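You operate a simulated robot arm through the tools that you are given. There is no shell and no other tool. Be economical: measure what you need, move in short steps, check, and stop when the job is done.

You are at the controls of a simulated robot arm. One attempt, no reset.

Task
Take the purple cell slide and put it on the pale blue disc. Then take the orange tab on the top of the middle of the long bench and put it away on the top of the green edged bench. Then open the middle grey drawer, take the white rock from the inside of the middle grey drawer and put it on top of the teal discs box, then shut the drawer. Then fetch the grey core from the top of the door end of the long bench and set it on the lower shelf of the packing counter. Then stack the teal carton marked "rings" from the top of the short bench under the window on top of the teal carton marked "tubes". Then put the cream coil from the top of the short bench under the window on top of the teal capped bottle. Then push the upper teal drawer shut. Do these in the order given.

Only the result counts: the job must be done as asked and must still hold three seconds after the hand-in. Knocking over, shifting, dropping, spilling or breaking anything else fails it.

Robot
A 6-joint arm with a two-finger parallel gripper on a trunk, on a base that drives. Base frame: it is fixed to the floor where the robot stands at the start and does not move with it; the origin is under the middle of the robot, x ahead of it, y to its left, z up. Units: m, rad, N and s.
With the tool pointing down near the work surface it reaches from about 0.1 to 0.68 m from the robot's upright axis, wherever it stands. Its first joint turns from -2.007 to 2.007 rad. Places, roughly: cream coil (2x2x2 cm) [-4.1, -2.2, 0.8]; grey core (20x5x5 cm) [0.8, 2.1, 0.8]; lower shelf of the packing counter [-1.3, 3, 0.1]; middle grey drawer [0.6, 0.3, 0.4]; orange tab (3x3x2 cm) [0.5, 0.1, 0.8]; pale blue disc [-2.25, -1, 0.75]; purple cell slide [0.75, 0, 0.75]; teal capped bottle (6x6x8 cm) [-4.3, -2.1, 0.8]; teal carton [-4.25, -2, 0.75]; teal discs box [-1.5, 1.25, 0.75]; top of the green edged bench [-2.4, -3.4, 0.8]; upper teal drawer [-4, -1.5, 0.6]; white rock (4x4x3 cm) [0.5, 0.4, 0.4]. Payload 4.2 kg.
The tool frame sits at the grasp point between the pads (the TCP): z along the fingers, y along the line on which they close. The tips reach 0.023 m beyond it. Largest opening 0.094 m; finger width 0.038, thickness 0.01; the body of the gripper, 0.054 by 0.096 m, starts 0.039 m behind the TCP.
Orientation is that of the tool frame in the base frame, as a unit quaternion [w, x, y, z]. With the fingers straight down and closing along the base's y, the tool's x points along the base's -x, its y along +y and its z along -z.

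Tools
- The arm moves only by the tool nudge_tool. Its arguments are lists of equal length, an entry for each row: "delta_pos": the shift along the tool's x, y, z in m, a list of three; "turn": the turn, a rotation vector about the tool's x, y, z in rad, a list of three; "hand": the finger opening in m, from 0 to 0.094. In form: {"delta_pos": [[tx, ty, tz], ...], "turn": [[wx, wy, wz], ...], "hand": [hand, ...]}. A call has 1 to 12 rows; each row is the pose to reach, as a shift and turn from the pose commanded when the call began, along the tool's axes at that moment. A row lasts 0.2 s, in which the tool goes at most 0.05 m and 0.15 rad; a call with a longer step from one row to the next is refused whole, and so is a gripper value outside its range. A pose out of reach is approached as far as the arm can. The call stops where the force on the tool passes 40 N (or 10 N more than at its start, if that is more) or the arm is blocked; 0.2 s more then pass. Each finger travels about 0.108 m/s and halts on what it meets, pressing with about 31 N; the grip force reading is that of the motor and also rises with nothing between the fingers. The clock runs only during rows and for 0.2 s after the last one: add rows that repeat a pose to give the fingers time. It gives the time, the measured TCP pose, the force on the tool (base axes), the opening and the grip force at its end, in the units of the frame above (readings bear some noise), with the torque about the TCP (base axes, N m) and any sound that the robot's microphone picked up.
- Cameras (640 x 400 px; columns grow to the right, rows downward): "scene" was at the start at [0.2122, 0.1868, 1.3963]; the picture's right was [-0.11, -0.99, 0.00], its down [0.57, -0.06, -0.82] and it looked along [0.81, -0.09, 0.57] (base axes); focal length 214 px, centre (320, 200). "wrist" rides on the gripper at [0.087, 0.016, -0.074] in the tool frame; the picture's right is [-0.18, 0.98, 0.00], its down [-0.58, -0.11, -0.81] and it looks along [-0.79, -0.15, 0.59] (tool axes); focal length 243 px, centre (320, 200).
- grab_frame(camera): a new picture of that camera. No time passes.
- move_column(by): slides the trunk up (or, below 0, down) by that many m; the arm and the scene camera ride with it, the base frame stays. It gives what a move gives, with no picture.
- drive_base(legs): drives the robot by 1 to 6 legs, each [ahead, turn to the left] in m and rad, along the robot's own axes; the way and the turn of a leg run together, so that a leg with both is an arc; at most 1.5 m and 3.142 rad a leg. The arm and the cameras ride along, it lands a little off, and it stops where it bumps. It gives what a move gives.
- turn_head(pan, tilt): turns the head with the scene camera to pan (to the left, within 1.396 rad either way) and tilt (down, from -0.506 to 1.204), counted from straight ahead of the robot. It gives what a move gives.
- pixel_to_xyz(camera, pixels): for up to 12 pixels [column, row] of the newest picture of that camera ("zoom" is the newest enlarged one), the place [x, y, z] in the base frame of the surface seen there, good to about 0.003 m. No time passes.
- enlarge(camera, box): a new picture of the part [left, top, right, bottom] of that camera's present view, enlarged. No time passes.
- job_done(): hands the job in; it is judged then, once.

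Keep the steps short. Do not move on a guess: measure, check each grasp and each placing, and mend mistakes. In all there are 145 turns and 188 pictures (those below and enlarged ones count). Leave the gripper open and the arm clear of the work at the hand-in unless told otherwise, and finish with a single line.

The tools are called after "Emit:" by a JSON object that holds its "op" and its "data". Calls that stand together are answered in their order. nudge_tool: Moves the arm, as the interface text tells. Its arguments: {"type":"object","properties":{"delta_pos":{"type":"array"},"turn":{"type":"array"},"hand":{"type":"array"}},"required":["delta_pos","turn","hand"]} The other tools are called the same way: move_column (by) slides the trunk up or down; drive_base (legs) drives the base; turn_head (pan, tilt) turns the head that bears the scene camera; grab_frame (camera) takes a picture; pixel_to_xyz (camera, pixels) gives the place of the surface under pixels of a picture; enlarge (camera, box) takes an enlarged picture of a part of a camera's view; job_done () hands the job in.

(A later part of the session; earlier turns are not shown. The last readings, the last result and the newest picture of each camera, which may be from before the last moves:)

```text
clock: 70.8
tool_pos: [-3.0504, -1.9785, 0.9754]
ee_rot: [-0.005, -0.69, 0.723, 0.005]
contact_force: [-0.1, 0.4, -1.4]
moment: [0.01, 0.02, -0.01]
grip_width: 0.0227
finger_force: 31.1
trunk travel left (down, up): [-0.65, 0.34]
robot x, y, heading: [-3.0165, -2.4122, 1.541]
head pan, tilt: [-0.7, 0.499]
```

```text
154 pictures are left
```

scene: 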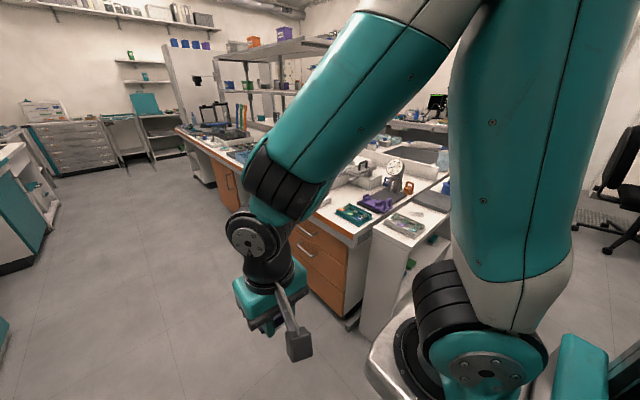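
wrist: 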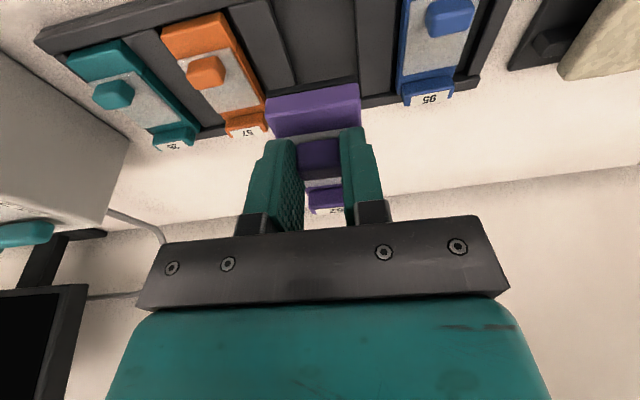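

The open teal drawer is at left, the orange-edged island side at right. Measuring edges.

Emit:
{"op": "pixel_to_xyz", "data": {"camera": "scene", "pixels": [[352, 238], [360, 315], [180, 130], [230, 150], [200, 150], [383, 235], [350, 212]]}}

Emit:
{"op": "turn_head", "data": {"pan": 0.2, "tilt": 0.6}}

Emit:
{"op": "grab_frame", "data": {"camera": "scene"}}

Emit:
{"op": "pixel_to_xyz", "data": {"camera": "scene", "pixels": [[185, 275], [248, 220], [190, 345], [260, 160], [515, 200], [480, 170], [560, 205], [590, 195], [540, 170], [570, 190]]}}

```text
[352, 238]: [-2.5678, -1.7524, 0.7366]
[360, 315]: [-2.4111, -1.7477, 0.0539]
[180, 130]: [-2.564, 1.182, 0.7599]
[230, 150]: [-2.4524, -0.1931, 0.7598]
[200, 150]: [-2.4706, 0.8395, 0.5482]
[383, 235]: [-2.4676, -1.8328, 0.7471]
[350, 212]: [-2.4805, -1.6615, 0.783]
```

```text
clock: 72.0
tool_pos: [-3.0504, -1.9792, 0.9741]
ee_rot: [-0.005, -0.691, 0.722, 0.004]
contact_force: [0.1, 0.5, -0.9]
moment: [-0.01, -0.02, -0.01]
grip_width: 0.0223
finger_force: 30.9
trunk travel left (down, up): [-0.65, 0.34]
robot x, y, heading: [-3.0151, -2.4086, 1.541]
head pan, tilt: [0.201, 0.6]
```

```text
153 pictures are left
```

scene: 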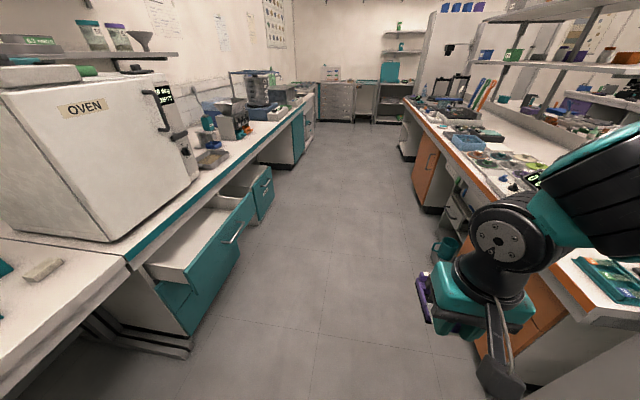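

```text
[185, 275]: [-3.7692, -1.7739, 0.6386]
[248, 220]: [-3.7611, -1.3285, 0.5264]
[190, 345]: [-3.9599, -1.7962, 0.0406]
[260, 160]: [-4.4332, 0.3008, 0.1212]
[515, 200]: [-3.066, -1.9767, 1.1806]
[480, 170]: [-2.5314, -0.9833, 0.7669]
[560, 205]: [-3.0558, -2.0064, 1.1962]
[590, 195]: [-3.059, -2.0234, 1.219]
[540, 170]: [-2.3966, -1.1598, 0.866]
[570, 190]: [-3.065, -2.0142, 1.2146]
```

The aisle is x∈(-3.75,-2.56). Driving up to y≈-1.0 in the middle and turning to face the island.

Emit:
{"op": "drive_base", "data": {"legs": [[0, 0.076], [1.41, 0], [0, -1.617]]}}

Emit:
{"op": "turn_head", "data": {"pan": 0, "tilt": 0.9}}

Emit:
{"op": "grab_frame", "data": {"camera": "scene"}}

```text
clock: 83.4
tool_pos: [-2.6344, -0.9163, 0.9749]
ee_rot: [-0.001, -0.01, 1.0, 0.006]
contact_force: [0.7, -0.1, -0.3]
moment: [-0.02, 0.06, 0.04]
grip_width: 0.0226
finger_force: 30.6
trunk travel left (down, up): [-0.65, 0.34]
robot x, y, heading: [-3.0662, -0.9899, 0.035]
head pan, tilt: [0.201, 0.6]
```

```text
clock: 84.2
tool_pos: [-2.6353, -0.9159, 0.9736]
ee_rot: [-0.001, -0.01, 1.0, 0.006]
contact_force: [-0.5, -0.7, -0.6]
moment: [0.01, 0.03, -0.01]
grip_width: 0.0226
finger_force: 30.6
trunk travel left (down, up): [-0.65, 0.34]
robot x, y, heading: [-3.0632, -0.9849, 0.033]
head pan, tilt: [0.0, 0.901]
```

```text
152 pictures are left
```

scene: 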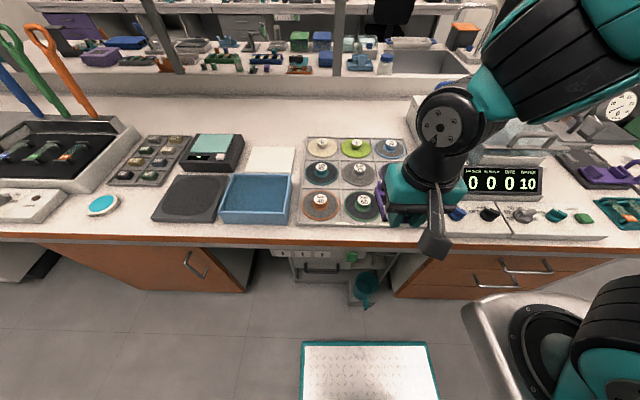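

There's a tray of six coloured discs at (350,180). Zooming in.

Emit:
{"op": "enlarge", "data": {"camera": "scene", "box": [260, 120, 420, 220]}}

Emit:
{"op": "pixel_to_xyz", "data": {"camera": "scene", "pixels": [[388, 148], [376, 148], [400, 148], [388, 142], [388, 155], [103, 204], [325, 147], [400, 225], [400, 240], [320, 285], [370, 350]]}}

```text
4.00 times, centred on (340, 170) of scene
```

zoom: 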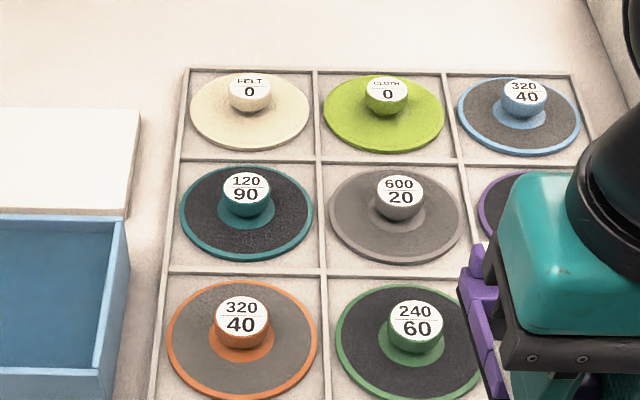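

```text
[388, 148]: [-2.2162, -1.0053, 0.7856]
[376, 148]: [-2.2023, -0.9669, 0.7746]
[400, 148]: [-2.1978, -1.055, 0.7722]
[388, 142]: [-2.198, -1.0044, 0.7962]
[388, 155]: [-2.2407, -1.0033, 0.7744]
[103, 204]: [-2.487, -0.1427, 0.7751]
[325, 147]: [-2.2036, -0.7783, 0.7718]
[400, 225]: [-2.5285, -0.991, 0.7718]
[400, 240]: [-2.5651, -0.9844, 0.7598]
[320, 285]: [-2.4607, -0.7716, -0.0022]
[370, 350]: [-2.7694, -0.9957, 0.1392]
```

The blue one (320/40) is at (-2.215,-1.005), but the arm hides part of the tray. I'll check with the wrist camera for any other pale blue disc.

Emit:
{"op": "grab_frame", "data": {"camera": "wrist"}}

Emit:
{"op": "enlarge", "data": {"camera": "scene", "box": [40, 140, 320, 240]}}

```text
150 pictures are left
```

wrist: 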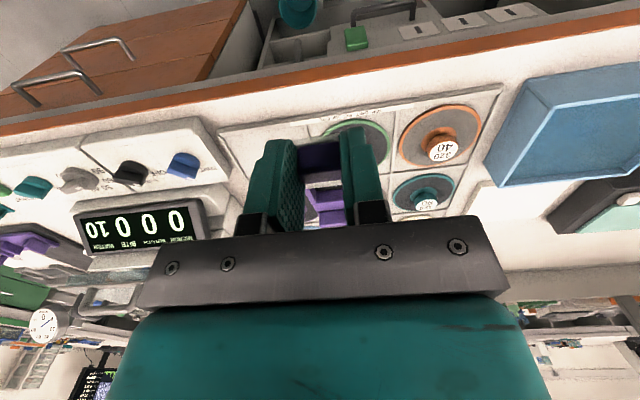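

```text
2.29 times, centred on (180, 190) of scene
```

zoom: 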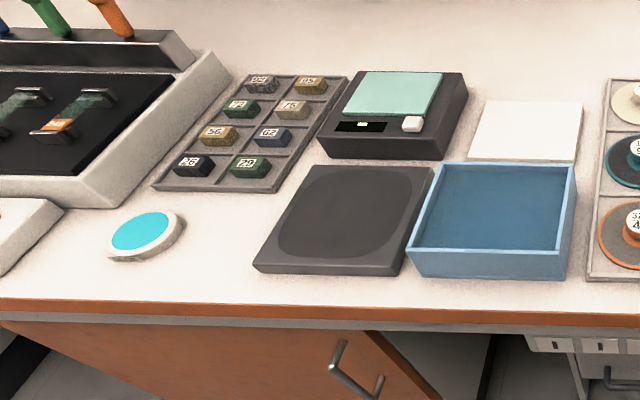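

The target is the blue 320/40 disc. I need to go closer: measuring cabinet faces and disc knob tops first.

Emit:
{"op": "pixel_to_xyz", "data": {"camera": "scene", "pixels": [[200, 285], [440, 285], [300, 268], [345, 275], [365, 285], [450, 262], [525, 268], [190, 262], [365, 300]]}}

Emit:
{"op": "enlarge", "data": {"camera": "scene", "box": [330, 130, 426, 190]}}

Emit:
{"op": "pixel_to_xyz", "data": {"camera": "zoom", "pixels": [[397, 105], [365, 110], [425, 110], [397, 90], [397, 125], [390, 150], [275, 120], [500, 130], [390, 65], [390, 168], [60, 105]]}}

```text
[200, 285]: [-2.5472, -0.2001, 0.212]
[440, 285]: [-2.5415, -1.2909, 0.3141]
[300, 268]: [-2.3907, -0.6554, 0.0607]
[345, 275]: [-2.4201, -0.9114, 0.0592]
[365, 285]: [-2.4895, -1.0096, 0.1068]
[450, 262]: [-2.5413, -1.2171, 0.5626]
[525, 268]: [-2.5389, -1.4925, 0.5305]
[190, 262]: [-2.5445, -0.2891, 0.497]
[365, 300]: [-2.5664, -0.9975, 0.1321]
```

```text
6.67 times, centred on (378, 160) of scene
```

zoom: 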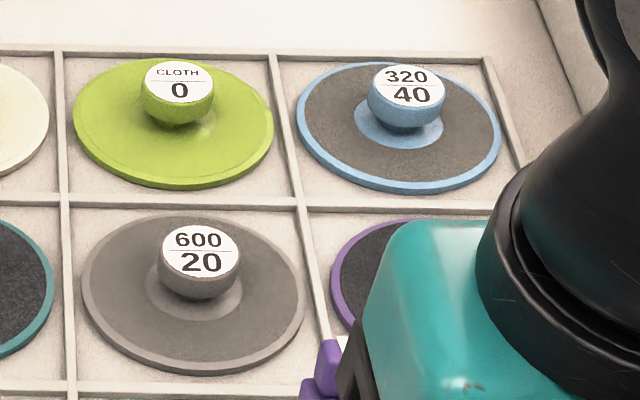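

```text
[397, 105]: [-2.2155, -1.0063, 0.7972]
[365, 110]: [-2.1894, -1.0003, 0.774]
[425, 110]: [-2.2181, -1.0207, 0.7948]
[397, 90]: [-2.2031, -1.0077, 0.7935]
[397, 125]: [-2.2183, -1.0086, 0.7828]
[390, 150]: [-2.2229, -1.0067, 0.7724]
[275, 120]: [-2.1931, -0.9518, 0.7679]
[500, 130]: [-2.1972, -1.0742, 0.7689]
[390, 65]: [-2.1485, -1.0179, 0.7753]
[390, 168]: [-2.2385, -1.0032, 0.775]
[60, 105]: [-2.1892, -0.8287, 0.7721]
```

A teal bucket stands at x≈-2.57 under the bench, so I'll only drive 0.13 m forward; the rest by the same tilt used at pick-up (which also keeps the slide level).

Emit:
{"op": "drive_base", "data": {"legs": [[0.13, -0.034]]}}

Emit:
{"op": "grab_frame", "data": {"camera": "scene"}}

```text
clock: 85.5
tool_pos: [-2.5096, -0.9279, 0.9743]
ee_rot: [0.0, 0.006, 1.0, 0.007]
contact_force: [-0.1, 1.4, 0.2]
moment: [0.02, 0.03, -0.03]
grip_width: 0.0225
finger_force: 30.9
trunk travel left (down, up): [-0.65, 0.34]
robot x, y, heading: [-2.9394, -0.98, 0.003]
head pan, tilt: [0.0, 0.901]
stopped in leg 1: the robot was blocked; the commanded pose is now the measured one
```

```text
147 pictures are left
```

scene: 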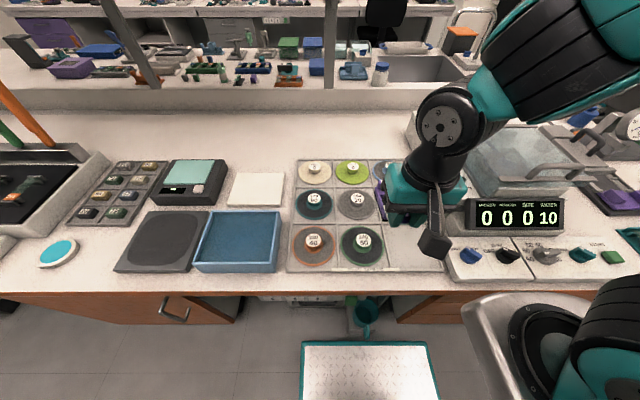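

The drive reported blocked right at the end. I'll check the bucket and the base front.

Emit:
{"op": "enlarge", "data": {"camera": "scene", "box": [280, 280, 440, 380]}}

Emit:
{"op": "pixel_to_xyz", "data": {"camera": "zoom", "pixels": [[300, 255], [300, 265], [340, 215], [350, 180], [360, 130], [320, 150], [330, 100], [390, 130], [340, 230], [120, 150]]}}

```text
4.00 times, centred on (360, 330) of scene
```

zoom: 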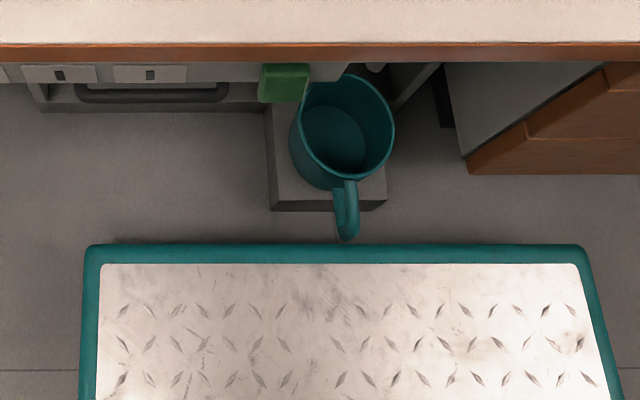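

```text
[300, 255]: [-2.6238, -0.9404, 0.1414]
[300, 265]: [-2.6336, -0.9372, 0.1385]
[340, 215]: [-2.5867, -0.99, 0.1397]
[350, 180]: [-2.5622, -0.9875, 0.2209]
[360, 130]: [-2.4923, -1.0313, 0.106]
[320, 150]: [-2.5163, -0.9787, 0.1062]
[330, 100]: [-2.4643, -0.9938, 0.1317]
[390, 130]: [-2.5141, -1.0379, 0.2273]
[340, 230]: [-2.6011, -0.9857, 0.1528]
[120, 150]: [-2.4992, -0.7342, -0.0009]
```

The base front has stopped ~1 cm short of the mug handle; the mug looks undisturbed. I'll back off 1 cm and move the slide to a hover over the blue disc with the pick-up tilt.

Emit:
{"op": "drive_base", "data": {"legs": [[-0.01, 0]]}}

Emit:
{"op": "nudge_tool", "data": {"delta_pos": [[-0.042, -0.011, 0.005], [-0.083, -0.022, 0.01], [-0.125, -0.034, 0.014], [-0.166, -0.045, 0.019], [-0.208, -0.056, 0.024], [-0.25, -0.068, 0.028], [-0.291, -0.079, 0.033], [-0.291, -0.079, 0.033]], "turn": [[0, -0.03, 0], [0, -0.06, 0], [0, -0.09, 0], [0, -0.12, 0], [0, -0.15, 0], [0, -0.18, 0], [0, -0.206, 0], [0, -0.206, 0]], "hand": [0, 0, 0, 0, 0, 0, 0, 0]}}

Emit:
{"op": "enlarge", "data": {"camera": "scene", "box": [300, 80, 460, 180]}}

Emit:
{"op": "grab_frame", "data": {"camera": "wrist"}}

```text
clock: 86.3
tool_pos: [-2.5189, -0.9281, 0.9746]
ee_rot: [-0.001, 0.006, 1.0, 0.006]
contact_force: [0.7, 0.3, -0.4]
moment: [0.0, 0.0, 0.03]
grip_width: 0.0227
finger_force: 31.2
trunk travel left (down, up): [-0.65, 0.34]
robot x, y, heading: [-2.9487, -0.9835, 0.001]
head pan, tilt: [0.0, 0.901]
```

```text
clock: 88.1
tool_pos: [-2.2294, -1.0108, 0.9383]
ee_rot: [0.102, 0.006, 0.995, 0.006]
contact_force: [0.8, -0.1, -1.3]
moment: [0.01, 0.01, 0.0]
grip_width: 0.0224
finger_force: 30.7
trunk travel left (down, up): [-0.65, 0.34]
robot x, y, heading: [-2.9491, -0.9814, -0.002]
head pan, tilt: [0.0, 0.901]
```

```text
4.00 times, centred on (380, 130) of scene
```

zoom: 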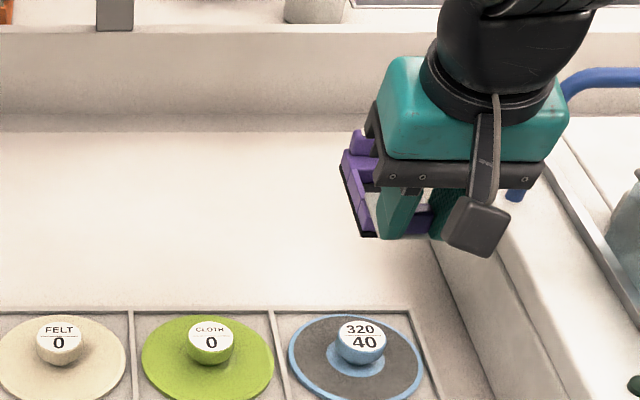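

```text
144 pictures are left
```

wrist: 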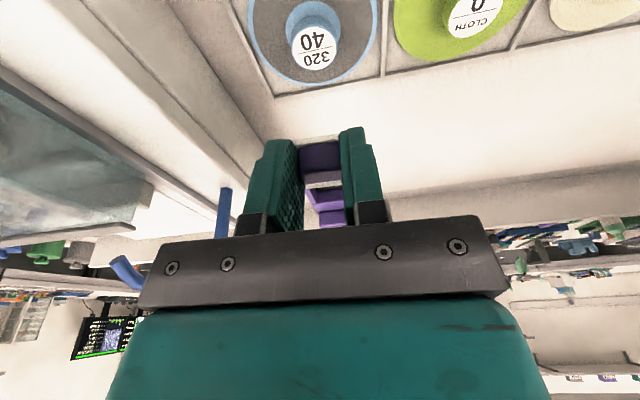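

The slide looks different in the grip than after the lift (the near thick end isn't visible). Zooming in on the wrist view.

Emit:
{"op": "enlarge", "data": {"camera": "wrist", "box": [220, 90, 412, 240]}}

Emit:
{"op": "enlarge", "data": {"camera": "scene", "box": [370, 100, 434, 150]}}

Emit:
{"op": "pixel_to_xyz", "data": {"camera": "zoom", "pixels": [[170, 140], [130, 160], [180, 230], [210, 330], [225, 280], [320, 340], [165, 110], [190, 290]]}}

```text
2.67 times, centred on (316, 165) of wrist
```

zoom: 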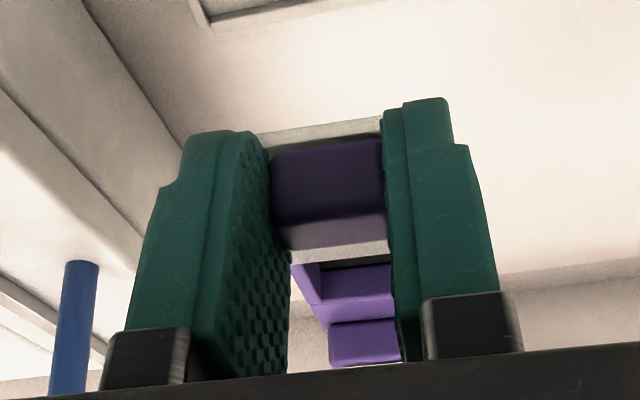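

```text
8.00 times, centred on (402, 125) of scene
```

zoom: 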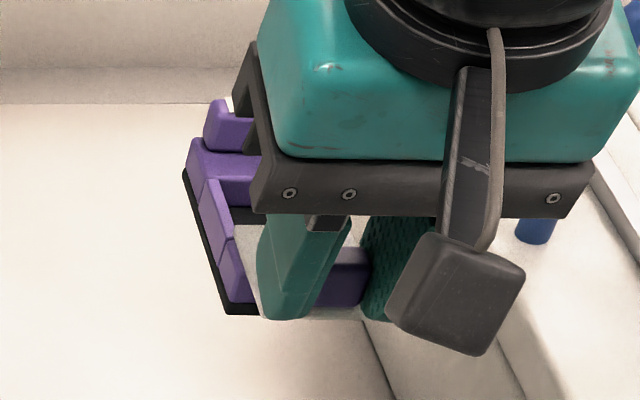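

```text
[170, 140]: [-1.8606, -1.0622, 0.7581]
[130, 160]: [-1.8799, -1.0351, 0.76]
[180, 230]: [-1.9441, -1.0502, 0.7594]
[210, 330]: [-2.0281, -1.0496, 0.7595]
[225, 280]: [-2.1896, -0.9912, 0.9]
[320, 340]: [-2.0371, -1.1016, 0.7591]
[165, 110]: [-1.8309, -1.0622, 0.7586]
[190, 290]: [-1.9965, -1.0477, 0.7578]
```

I can't tell the slide's pose from here. I'll pull back 0.2 m and yaw the tool so the scene camera sees the slide from its side.

Emit:
{"op": "nudge_tool", "data": {"delta_pos": [[0.02, 0.01, -0.008], [0.04, 0.02, -0.016], [0.06, 0.03, -0.024], [0.08, 0.04, -0.032], [0.1, 0.05, -0.04], [0.12, 0.06, -0.048], [0.14, 0.07, -0.05], [0.16, 0.08, -0.05], [0.18, 0.09, -0.05], [0.2, 0.1, -0.05], [0.2, 0.1, -0.05]], "turn": [[0, 0, 0.12], [0, 0, 0.24], [0, 0, 0.36], [0, 0, 0.48], [0, 0, 0.6], [0, 0, 0.72], [0, 0, 0.84], [0, 0, 0.96], [0, 0, 1.08], [0, 0, 1.2], [0, 0, 1.2]], "hand": [0, 0, 0, 0, 0, 0, 0, 0, 0, 0, 0]}}

Emit:
{"op": "grab_frame", "data": {"camera": "scene"}}

```text
clock: 90.5
tool_pos: [-2.4335, -0.9059, 0.9502]
ee_rot: [0.081, 0.568, 0.817, 0.063]
contact_force: [0.1, 0.9, -0.5]
moment: [0.06, -0.04, 0.01]
grip_width: 0.0227
finger_force: 30.8
trunk travel left (down, up): [-0.65, 0.34]
robot x, y, heading: [-2.9525, -0.9813, 0.006]
head pan, tilt: [0.0, 0.901]
```

```text
141 pictures are left
```

scene: 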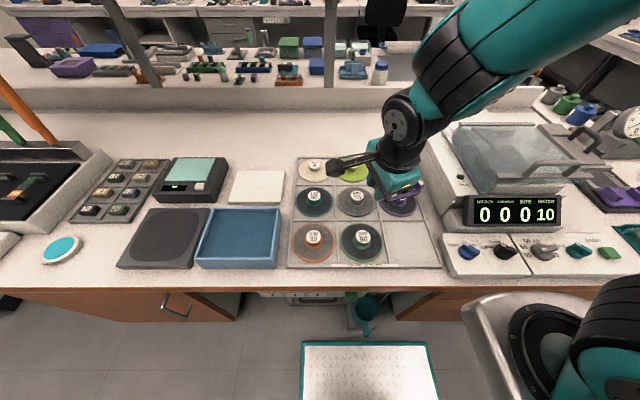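

Emit:
{"op": "enlarge", "data": {"camera": "scene", "box": [340, 150, 452, 220]}}

Emit:
{"op": "pixel_to_xyz", "data": {"camera": "zoom", "pixels": [[330, 240], [330, 210], [270, 230], [400, 220], [450, 220], [360, 250], [330, 260], [420, 240]]}}

Emit:
{"op": "grab_frame", "data": {"camera": "wrist"}}

```text
5.71 times, centred on (396, 185) of scene
```

zoom: 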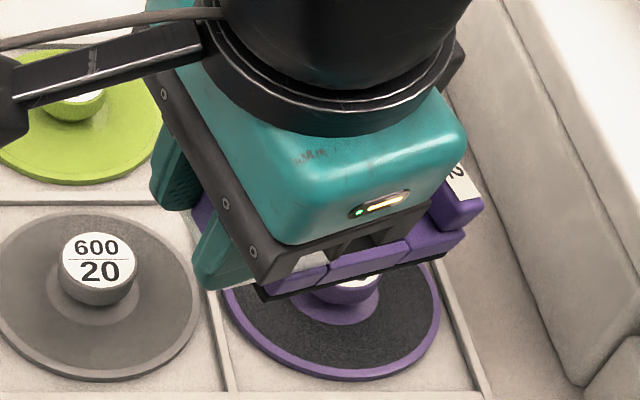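

```text
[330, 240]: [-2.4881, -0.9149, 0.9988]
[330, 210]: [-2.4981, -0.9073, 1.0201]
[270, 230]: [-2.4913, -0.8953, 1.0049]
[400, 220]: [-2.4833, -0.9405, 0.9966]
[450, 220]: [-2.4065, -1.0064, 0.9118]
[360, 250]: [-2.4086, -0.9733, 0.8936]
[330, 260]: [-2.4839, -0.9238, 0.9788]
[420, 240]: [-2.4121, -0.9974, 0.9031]
```

```text
139 pictures are left
```

wrist: 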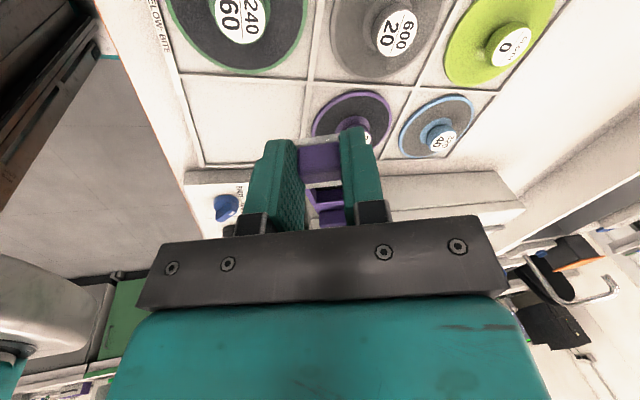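

The slide may have pitched in the grip. Raising the tool 0.22 m so the scene camera sees the slide side-on, to measure its pose.

Emit:
{"op": "nudge_tool", "data": {"delta_pos": [[-0.003, 0.009, -0.045], [-0.006, 0.018, -0.09], [-0.009, 0.026, -0.13], [-0.011, 0.035, -0.17], [-0.013, 0.043, -0.215], [-0.013, 0.043, -0.215]], "turn": [[0, 0, 0], [0, 0, 0], [0, 0, 0], [0, 0, 0], [0, 0, 0], [0, 0, 0]], "hand": [0, 0, 0, 0, 0, 0]}}

Emit:
{"op": "turn_head", "data": {"pan": -0.2, "tilt": 0.5}}

Emit:
{"op": "grab_frame", "data": {"camera": "scene"}}

```text
clock: 91.9
tool_pos: [-2.4352, -0.9029, 1.1699]
ee_rot: [0.08, 0.567, 0.817, 0.063]
contact_force: [0.3, 0.3, -0.4]
moment: [0.01, -0.01, 0.03]
grip_width: 0.0226
finger_force: 31.1
trunk travel left (down, up): [-0.65, 0.34]
robot x, y, heading: [-2.95, -0.9817, 0.005]
head pan, tilt: [0.0, 0.901]
```

```text
clock: 92.8
tool_pos: [-2.4353, -0.9055, 1.1675]
ee_rot: [0.081, 0.567, 0.817, 0.063]
contact_force: [0.6, 0.7, 0.2]
moment: [0.04, 0.0, -0.01]
grip_width: 0.0227
finger_force: 30.9
trunk travel left (down, up): [-0.65, 0.34]
robot x, y, heading: [-2.9524, -0.9783, 0.002]
head pan, tilt: [-0.201, 0.499]
```

```text
138 pictures are left
```

scene: 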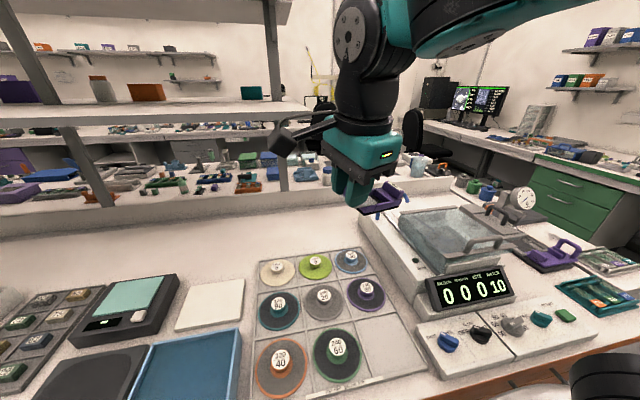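

Emit:
{"op": "enlarge", "data": {"camera": "scene", "box": [320, 160, 432, 230]}}

Emit:
{"op": "pixel_to_xyz", "data": {"camera": "zoom", "pixels": [[235, 285], [265, 285], [330, 265], [400, 240], [450, 215], [470, 180], [340, 300], [300, 240], [480, 160], [240, 230], [150, 255]]}}

```text
5.71 times, centred on (376, 195) of scene
```

zoom: 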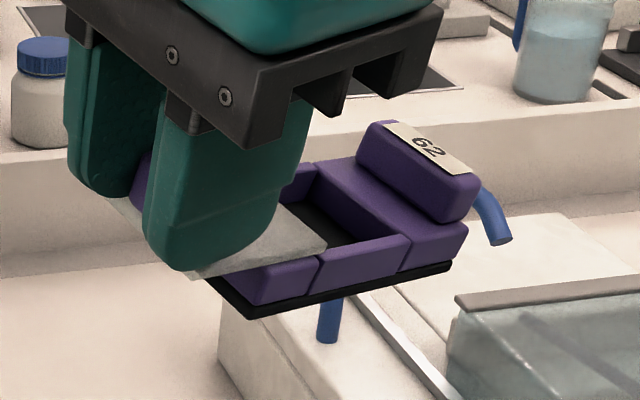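

```text
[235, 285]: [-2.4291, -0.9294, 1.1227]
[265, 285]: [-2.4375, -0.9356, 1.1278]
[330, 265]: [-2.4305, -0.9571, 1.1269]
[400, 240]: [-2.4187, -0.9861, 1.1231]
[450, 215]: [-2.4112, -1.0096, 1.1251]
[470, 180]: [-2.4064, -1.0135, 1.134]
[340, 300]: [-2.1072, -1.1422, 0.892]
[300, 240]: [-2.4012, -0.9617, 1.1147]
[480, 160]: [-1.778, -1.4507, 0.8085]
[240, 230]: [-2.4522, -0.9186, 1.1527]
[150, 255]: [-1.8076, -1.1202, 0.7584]
```

Now clear: the knob is on a sliding lid; the purple body is level but has slid ~4.5 cm forward of the grip (body from ~0.015 to 0.112 m ahead of the TCP, bottom ≈0.047 below the TCP). I'll place the body's centre of mass over the blue disc's knob. Measuring the knob precisely.

Emit:
{"op": "enlarge", "data": {"camera": "scene", "box": [304, 230, 400, 290]}}

Emit:
{"op": "pixel_to_xyz", "data": {"camera": "zoom", "pixels": [[315, 160], [290, 165], [340, 165], [315, 145], [318, 175], [250, 200], [320, 260], [420, 190], [310, 110], [310, 200]]}}

```text
6.67 times, centred on (352, 260) of scene
```

zoom: 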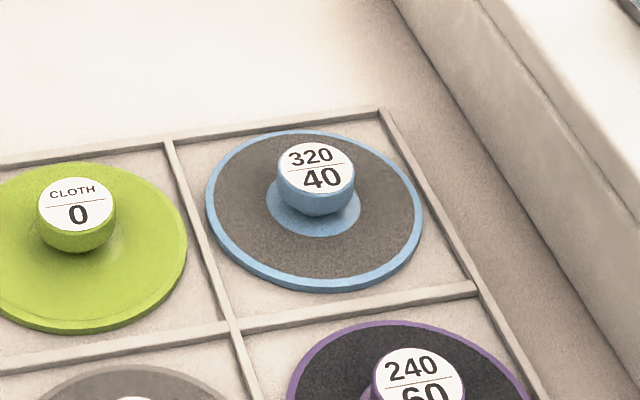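

```text
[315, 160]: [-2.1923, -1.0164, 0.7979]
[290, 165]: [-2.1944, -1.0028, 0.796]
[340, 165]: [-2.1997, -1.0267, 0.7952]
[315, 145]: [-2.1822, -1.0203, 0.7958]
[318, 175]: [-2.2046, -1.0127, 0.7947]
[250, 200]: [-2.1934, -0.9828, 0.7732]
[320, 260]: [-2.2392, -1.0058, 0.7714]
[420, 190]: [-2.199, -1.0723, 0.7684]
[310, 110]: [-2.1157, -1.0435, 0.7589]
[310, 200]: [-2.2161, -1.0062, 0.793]
```

Knob top centre is (-2.197, -1.014, 0.797), radius ≈0.019. Yawing back and moving gently to a hover with the slide's centre over it.

Emit:
{"op": "nudge_tool", "data": {"delta_pos": [[-0.012, 0.007, 0.022], [-0.025, 0.014, 0.045], [-0.039, 0.021, 0.07], [-0.053, 0.029, 0.095], [-0.067, 0.037, 0.12], [-0.081, 0.044, 0.145], [-0.095, 0.052, 0.17], [-0.109, 0.06, 0.197], [-0.123, 0.067, 0.222], [-0.136, 0.074, 0.247], [-0.148, 0.081, 0.2685], [-0.148, 0.081, 0.2685]], "turn": [[0, 0, -0.1], [0, 0, -0.21], [0, 0, -0.33], [0, 0, -0.45], [0, 0, -0.57], [0, 0, -0.69], [0, 0, -0.81], [0, 0, -0.93], [0, 0, -1.04], [0, 0, -1.13], [0, 0, -1.2], [0, 0, -1.2]], "hand": [0, 0, 0, 0, 0, 0, 0, 0, 0, 0, 0, 0]}}

Emit:
{"op": "turn_head", "data": {"pan": -0.1, "tilt": 0.9}}

Emit:
{"op": "enlarge", "data": {"camera": "scene", "box": [280, 90, 440, 190]}}

```text
clock: 95.4
tool_pos: [-2.2555, -1.0145, 0.9314]
ee_rot: [0.103, 0.005, 0.995, 0.006]
contact_force: [0.4, -0.7, -0.2]
moment: [0.01, 0.04, -0.01]
grip_width: 0.0226
finger_force: 30.9
trunk travel left (down, up): [-0.65, 0.34]
robot x, y, heading: [-2.9485, -0.9796, 0.001]
head pan, tilt: [-0.201, 0.499]
```

```text
clock: 96.2
tool_pos: [-2.2561, -1.0148, 0.9329]
ee_rot: [0.102, 0.005, 0.995, 0.006]
contact_force: [0.3, -0.2, -0.5]
moment: [-0.01, 0.03, 0.01]
grip_width: 0.0229
finger_force: 31.2
trunk travel left (down, up): [-0.65, 0.34]
robot x, y, heading: [-2.952, -0.9842, 0.002]
head pan, tilt: [-0.099, 0.901]
```

```text
4.00 times, centred on (360, 140) of scene
```

zoom: 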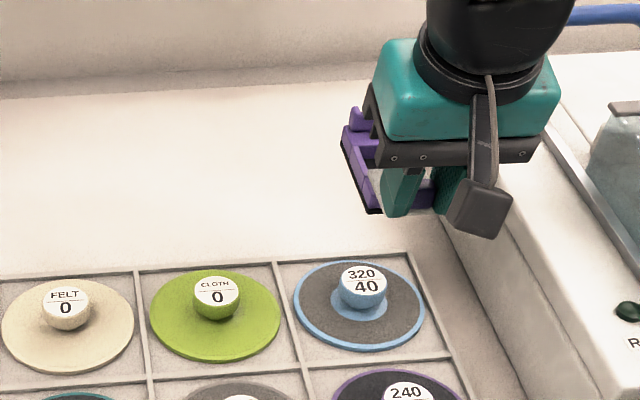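

Unchanged in grip. Lowering to just above the knob (TCP z≈0.853).

Emit:
{"op": "nudge_tool", "data": {"delta_pos": [[0.004, 0, 0.02], [0.008, 0, 0.039], [0.012, 0, 0.059], [0.0164, 0, 0.0783], [0.0164, 0, 0.0783]], "turn": [[0, 0, 0], [0, 0, 0], [0, 0, 0], [0, 0, 0], [0, 0, 0]], "hand": [0, 0, 0, 0, 0]}}

Emit:
{"op": "enlarge", "data": {"camera": "scene", "box": [300, 100, 428, 180]}}

```text
clock: 97.4
tool_pos: [-2.2541, -1.0125, 0.8504]
ee_rot: [0.104, 0.006, 0.995, 0.006]
contact_force: [1.2, 0.2, -0.5]
moment: [-0.03, 0.04, 0.01]
grip_width: 0.0227
finger_force: 31.2
trunk travel left (down, up): [-0.65, 0.34]
robot x, y, heading: [-2.951, -0.9839, -0.0]
head pan, tilt: [-0.099, 0.901]
```

```text
5.00 times, centred on (364, 140) of scene
```

zoom: 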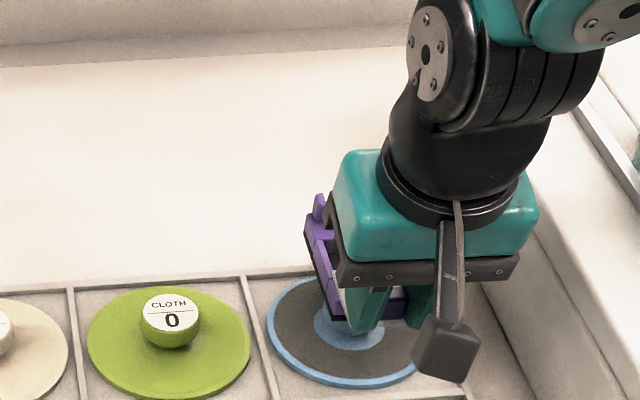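

Looks well placed over the knob. Lowering in small steps until contact shows in the force.

Emit:
{"op": "nudge_tool", "data": {"delta_pos": [[0.0006, 0, 0.003], [0.0008, 0, 0.004], [0.0008, 0, 0.004]], "turn": [[0, 0, 0], [0, 0, 0], [0, 0, 0]], "hand": [0, 0, 0]}}

Emit:
{"op": "nudge_tool", "data": {"delta_pos": [[0.0004, 0, 0.002], [0.0006, 0, 0.003], [0.0006, 0, 0.003]], "turn": [[0, 0, 0], [0, 0, 0], [0, 0, 0]], "hand": [0, 0, 0]}}

```text
clock: 98.2
tool_pos: [-2.2543, -1.0129, 0.8472]
ee_rot: [0.102, 0.006, 0.995, 0.005]
contact_force: [1.0, -0.2, -0.2]
moment: [0.0, 0.04, -0.05]
grip_width: 0.0227
finger_force: 31.1
trunk travel left (down, up): [-0.65, 0.34]
robot x, y, heading: [-2.9506, -0.9795, -0.005]
head pan, tilt: [-0.099, 0.901]
```

```text
clock: 99.0
tool_pos: [-2.2538, -1.0129, 0.8451]
ee_rot: [0.103, 0.007, 0.995, 0.006]
contact_force: [0.5, -0.5, 3.5]
moment: [0.03, -0.18, 0.06]
grip_width: 0.0226
finger_force: 31.2
trunk travel left (down, up): [-0.65, 0.34]
robot x, y, heading: [-2.9501, -0.9852, 0.003]
head pan, tilt: [-0.099, 0.901]
```

Contact: 3.5 N with a moment of -0.18, i.e. the support is ~0.05 m ahead as intended. Opening slightly to check balance.

Emit:
{"op": "nudge_tool", "data": {"delta_pos": [[0, 0, 0], [0, 0, 0], [0, 0, 0]], "turn": [[0, 0, 0], [0, 0, 0], [0, 0, 0]], "hand": [0.027, 0.03, 0.03]}}

Emit:
{"op": "enlarge", "data": {"camera": "scene", "box": [300, 100, 428, 180]}}

Emit:
{"op": "enlarge", "data": {"camera": "wrist", "box": [200, 50, 440, 240]}}

```text
clock: 99.8
tool_pos: [-2.2549, -1.0132, 0.8439]
ee_rot: [0.102, 0.006, 0.995, 0.005]
contact_force: [0.6, 0.6, -1.0]
moment: [-0.02, -0.01, -0.01]
grip_width: 0.0299
finger_force: 0.1
trunk travel left (down, up): [-0.65, 0.34]
robot x, y, heading: [-2.9492, -0.9788, 0.004]
head pan, tilt: [-0.099, 0.901]
```

```text
5.00 times, centred on (364, 140) of scene
```

zoom: 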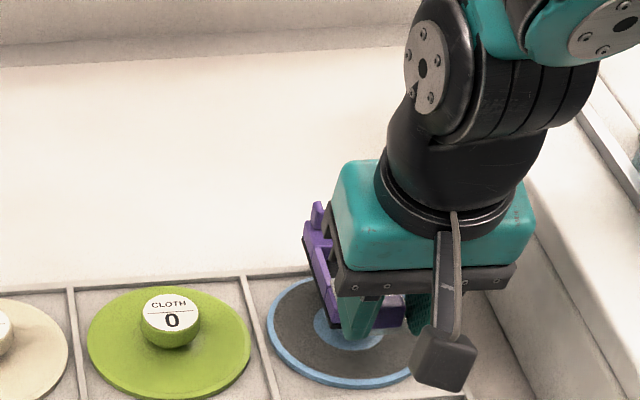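

```text
2.11 times, centred on (320, 145) of wrist
```

zoom: 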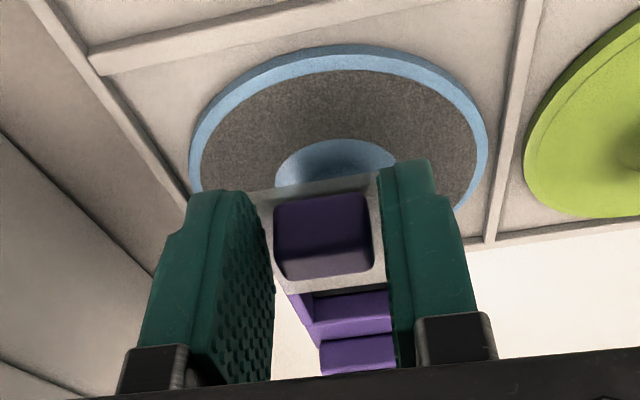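

Balanced. Opening to 0.045 and withdrawing upward along the tool axis.

Emit:
{"op": "nudge_tool", "data": {"delta_pos": [[0, 0, 0], [0, 0, 0], [0, 0, -0.01], [0, 0, -0.03], [0, 0, -0.06], [0, 0, -0.1], [0, 0, -0.1]], "turn": [[0, 0, 0], [0, 0, 0], [0, 0, 0], [0, 0, 0], [0, 0, 0], [0, 0, 0], [0, 0, 0]], "hand": [0.04, 0.045, 0.045, 0.045, 0.045, 0.045, 0.045]}}

Emit:
{"op": "enlarge", "data": {"camera": "scene", "box": [300, 100, 428, 180]}}

Emit:
{"op": "grab_frame", "data": {"camera": "wrist"}}

```text
clock: 101.4
tool_pos: [-2.2757, -1.014, 0.9438]
ee_rot: [0.102, 0.007, 0.995, 0.005]
contact_force: [-0.3, 0.1, -0.2]
moment: [0.02, 0.0, -0.02]
grip_width: 0.0451
finger_force: 0.1
trunk travel left (down, up): [-0.65, 0.34]
robot x, y, heading: [-2.952, -0.9841, -0.004]
head pan, tilt: [-0.099, 0.901]
```

```text
5.00 times, centred on (364, 140) of scene
```

zoom: 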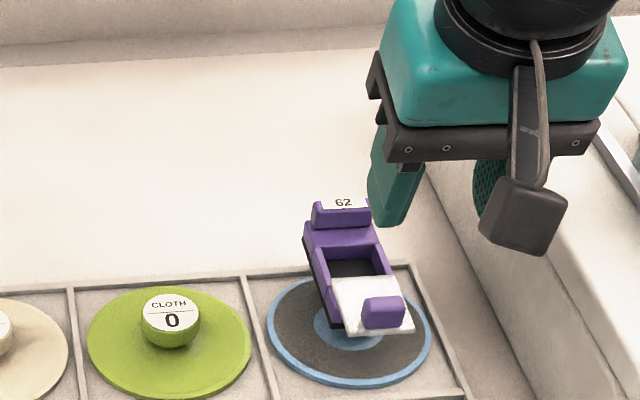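

```text
130 pictures are left
```

wrist: 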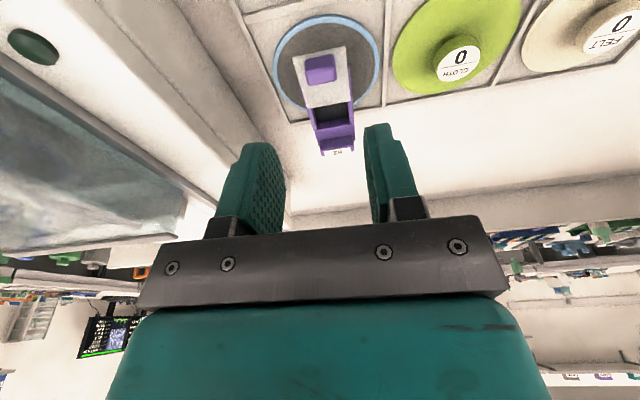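

The slide rests stably on the disc. Retracting the arm to carry pose.

Emit:
{"op": "nudge_tool", "data": {"delta_pos": [[0.038, 0.005, -0.015], [0.076, 0.01, -0.03], [0.114, 0.015, -0.045], [0.152, 0.02, -0.06], [0.19, 0.025, -0.075], [0.227, 0.03, -0.088], [0.227, 0.03, -0.088]], "turn": [[0, 0.034, 0], [0, 0.068, 0], [0, 0.103, 0], [0, 0.137, 0], [0, 0.171, 0], [0, 0.206, 0], [0, 0.206, 0]], "hand": [0.09, 0.09, 0.09, 0.09, 0.09, 0.09, 0.09]}}

Emit:
{"op": "drive_base", "data": {"legs": [[-0.15, 0]]}}

Emit:
{"op": "grab_frame", "data": {"camera": "scene"}}

```text
clock: 103.0
tool_pos: [-2.506, -0.9774, 0.9884]
ee_rot: [-0.001, 0.006, 1.0, 0.007]
contact_force: [0.2, 0.1, -0.2]
moment: [-0.01, 0.01, 0.02]
grip_width: 0.0901
finger_force: 0.0
out of reach, approached as far as the arm can: row 6, 7
trunk travel left (down, up): [-0.65, 0.34]
robot x, y, heading: [-2.9529, -0.9824, 0.001]
head pan, tilt: [-0.099, 0.901]
```

```text
clock: 104.4
tool_pos: [-2.6522, -0.9768, 0.9869]
ee_rot: [-0.001, 0.005, 1.0, 0.005]
contact_force: [0.2, -0.1, 0.8]
moment: [0.01, 0.0, 0.03]
grip_width: 0.0903
finger_force: 0.1
trunk travel left (down, up): [-0.65, 0.34]
robot x, y, heading: [-3.0993, -0.9791, 0.005]
head pan, tilt: [-0.099, 0.901]
```

```text
129 pictures are left
```

scene: 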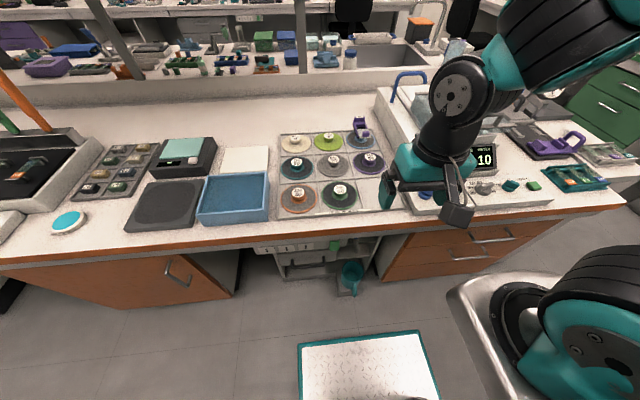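

Slide stays put. Driving back around the island toward the long bench, in two calls.

Emit:
{"op": "drive_base", "data": {"legs": [[0, -1.576], [1.42, 0], [0, 1.571], [1.0, 0], [0.85, 0]]}}

```text
clock: 128.1
tool_pos: [-0.8102, -2.4201, 0.9873]
ee_rot: [-0.001, 0.017, 1.0, 0.007]
contact_force: [0.0, 0.0, 0.2]
moment: [0.0, -0.01, -0.02]
grip_width: 0.09
finger_force: 0.1
trunk travel left (down, up): [-0.65, 0.34]
robot x, y, heading: [-1.2569, -2.4148, -0.024]
head pan, tilt: [-0.099, 0.901]
```

Continuing to the long bench.

Emit:
{"op": "drive_base", "data": {"legs": [[0, 0.549], [0.967, 0], [0, 0.994], [1.0, 0], [0.95, 0], [0, -1.519]]}}

Emit:
{"op": "grab_frame", "data": {"camera": "scene"}}

```text
clock: 150.1
tool_pos: [0.1432, -0.0053, 0.9879]
ee_rot: [-0.001, 0.005, 1.0, 0.006]
contact_force: [-0.5, -0.6, -0.3]
moment: [0.03, -0.04, 0.03]
grip_width: 0.09
finger_force: 0.0
trunk travel left (down, up): [-0.65, 0.34]
robot x, y, heading: [-0.3014, -0.0117, 0.003]
head pan, tilt: [-0.099, 0.901]
```

```text
128 pictures are left
```

scene: 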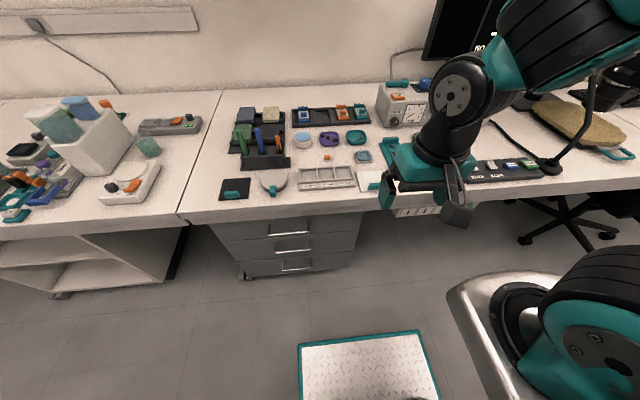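

Driving forward 0.2 m and measuring the tab again.

Emit:
{"op": "drive_base", "data": {"legs": [[0.2, 0]]}}

Emit:
{"op": "turn_head", "data": {"pan": 0, "tilt": 1.1}}

Emit:
{"op": "grab_frame", "data": {"camera": "scene"}}

```text
clock: 151.7
tool_pos: [0.3442, -0.0015, 0.9864]
ee_rot: [-0.001, 0.002, 1.0, 0.007]
contact_force: [0.5, 1.0, 0.1]
moment: [0.0, -0.02, 0.03]
grip_width: 0.0899
finger_force: 0.1
trunk travel left (down, up): [-0.65, 0.34]
robot x, y, heading: [-0.1018, -0.011, 0.009]
head pan, tilt: [-0.099, 0.901]
```

```text
clock: 152.4
tool_pos: [0.3442, -0.0024, 0.9871]
ee_rot: [-0.001, 0.003, 1.0, 0.006]
contact_force: [-0.2, -0.8, -1.0]
moment: [0.01, -0.01, -0.04]
grip_width: 0.0898
finger_force: 0.1
trunk travel left (down, up): [-0.65, 0.34]
robot x, y, heading: [-0.1012, -0.0076, 0.017]
head pan, tilt: [0.0, 1.1]
```

```text
127 pictures are left
```

scene: 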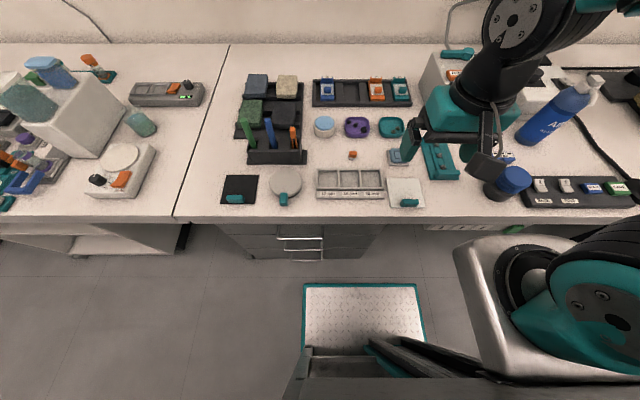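

Emit:
{"op": "enlarge", "data": {"camera": "scene", "box": [328, 140, 376, 170]}}

Emit:
{"op": "pixel_to_xyz", "data": {"camera": "zoom", "pixels": [[320, 175], [290, 175], [350, 175], [320, 150], [320, 215], [320, 245], [320, 300], [280, 240], [360, 240], [330, 200]]}}

```text
13.33 times, centred on (352, 155) of scene
```

zoom: 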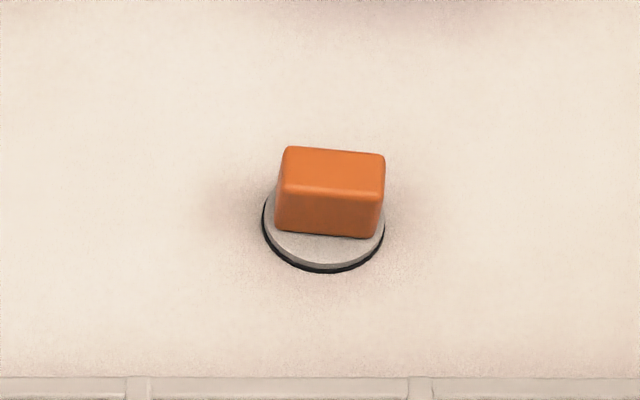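

```text
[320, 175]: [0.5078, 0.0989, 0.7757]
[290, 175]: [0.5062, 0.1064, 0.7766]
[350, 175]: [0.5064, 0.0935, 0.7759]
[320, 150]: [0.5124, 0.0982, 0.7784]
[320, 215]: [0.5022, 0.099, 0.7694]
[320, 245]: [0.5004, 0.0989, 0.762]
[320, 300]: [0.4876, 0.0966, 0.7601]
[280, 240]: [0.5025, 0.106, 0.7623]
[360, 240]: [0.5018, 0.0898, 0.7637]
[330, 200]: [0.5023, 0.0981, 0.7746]
```

Tab block: centre (0.508, 0.0975), y-width 0.024, top 0.777 on a small base disc. Moving to a hover above it, opening 0.05.

Emit:
{"op": "nudge_tool", "data": {"delta_pos": [[-0.0325, 0.02, 0.015], [-0.065, 0.04, 0.035], [-0.0976, 0.06, 0.06], [-0.13, 0.08, 0.09], [-0.1627, 0.099, 0.128], [-0.1627, 0.099, 0.128]], "turn": [[0, 0, 0.015], [0, 0, 0.03], [0, 0, 0.045], [0, 0, 0.06], [0, 0, 0.068], [0, 0, 0.068]], "hand": [0.05, 0.05, 0.05, 0.05, 0.05, 0.05]}}

Emit:
{"op": "grab_frame", "data": {"camera": "wrist"}}

```text
refused: row 5 steps farther than a row can; nothing moved
```

```text
125 pictures are left
```

wrist: 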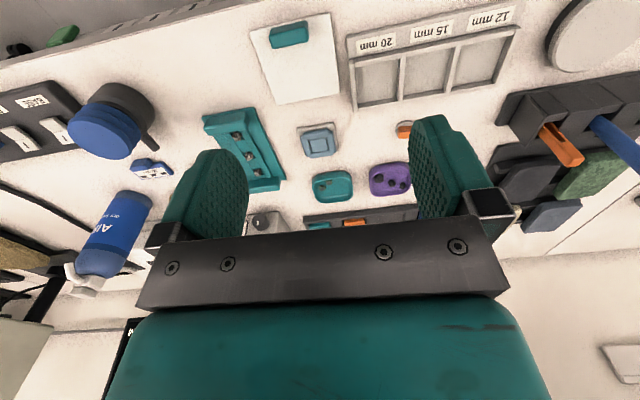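

One step was too long; same path with even steps.

Emit:
{"op": "nudge_tool", "data": {"delta_pos": [[-0.027, 0.0165, 0.021], [-0.054, 0.033, 0.043], [-0.081, 0.0495, 0.064], [-0.108, 0.066, 0.085], [-0.136, 0.083, 0.107], [-0.1627, 0.099, 0.128], [-0.1627, 0.099, 0.128]], "turn": [[0, 0, 0.015], [0, 0, 0.03], [0, 0, 0.045], [0, 0, 0.06], [0, 0, 0.068], [0, 0, 0.068], [0, 0, 0.068]], "hand": [0.05, 0.05, 0.05, 0.05, 0.05, 0.05, 0.05]}}

Emit:
{"op": "grab_frame", "data": {"camera": "wrist"}}

Emit:
{"op": "pixel_to_xyz", "data": {"camera": "wrist", "pixels": [[320, 95], [320, 100], [320, 105]]}}

```text
clock: 154.0
tool_pos: [0.5075, 0.0964, 0.8592]
ee_rot: [-0.001, 0.037, 0.999, 0.006]
contact_force: [-0.2, -0.8, -1.0]
moment: [0.0, 0.01, 0.01]
grip_width: 0.0499
finger_force: 0.0
trunk travel left (down, up): [-0.65, 0.34]
robot x, y, heading: [-0.0968, -0.0097, 0.01]
head pan, tilt: [0.0, 1.1]
```

```text
124 pictures are left
```

wrist: 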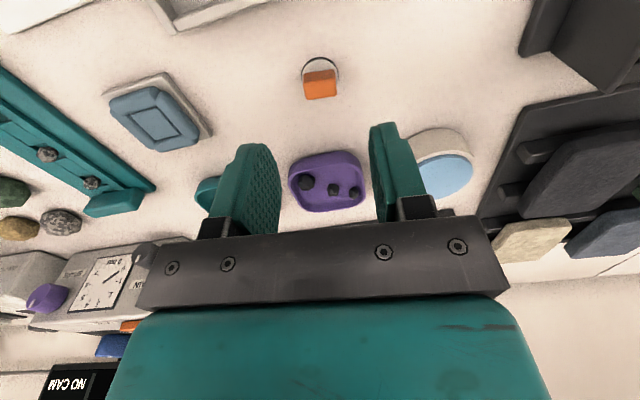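

```text
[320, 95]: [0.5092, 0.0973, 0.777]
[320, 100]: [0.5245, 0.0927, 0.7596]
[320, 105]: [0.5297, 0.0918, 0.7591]
```

Aligned. Descending to z≈0.788 and closing.

Emit:
{"op": "nudge_tool", "data": {"delta_pos": [[0, 0.001, 0.025], [0, 0.001, 0.05], [0, 0.001, 0.071], [0, 0.001, 0.071], [0, 0.001, 0.071], [0, 0.001, 0.071], [0, 0.001, 0.071]], "turn": [[0, 0, 0], [0, 0, 0], [0, 0, 0], [0, 0, 0], [0, 0, 0], [0, 0, 0], [0, 0, 0]], "hand": [0.05, 0.05, 0.05, 0.05, 0.0, 0.0, 0.0]}}

Emit:
{"op": "nudge_tool", "data": {"delta_pos": [[0, 0, -0.03], [0, 0, -0.07], [0, 0, -0.11], [0, 0, -0.15], [0, 0, -0.18], [0, 0, -0.18]], "turn": [[0, 0, 0], [0, 0, 0], [0, 0, 0], [0, 0, 0], [0, 0, 0], [0, 0, 0]], "hand": [0, 0, 0, 0, 0, 0]}}

Emit:
{"op": "grab_frame", "data": {"camera": "wrist"}}

```text
clock: 155.6
tool_pos: [0.5066, 0.0979, 0.7897]
ee_rot: [-0.001, 0.036, 0.999, 0.006]
contact_force: [-0.2, 0.0, -0.6]
moment: [0.01, 0.01, 0.0]
grip_width: 0.019
finger_force: 31.4
trunk travel left (down, up): [-0.65, 0.34]
robot x, y, heading: [-0.1015, -0.0083, 0.005]
head pan, tilt: [0.0, 1.1]
```

```text
clock: 157.0
tool_pos: [0.5086, 0.097, 0.9693]
ee_rot: [-0.002, 0.037, 0.999, 0.006]
contact_force: [1.2, -0.2, -0.7]
moment: [0.0, 0.05, -0.02]
grip_width: 0.0188
finger_force: 30.8
trunk travel left (down, up): [-0.65, 0.34]
robot x, y, heading: [-0.099, -0.0066, 0.009]
head pan, tilt: [0.0, 1.1]
```

```text
123 pictures are left
```

wrist: 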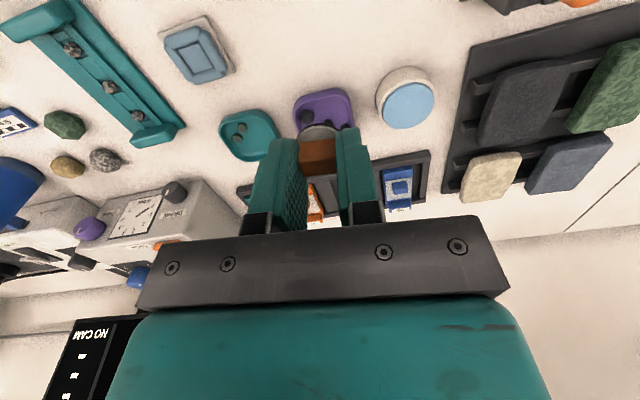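

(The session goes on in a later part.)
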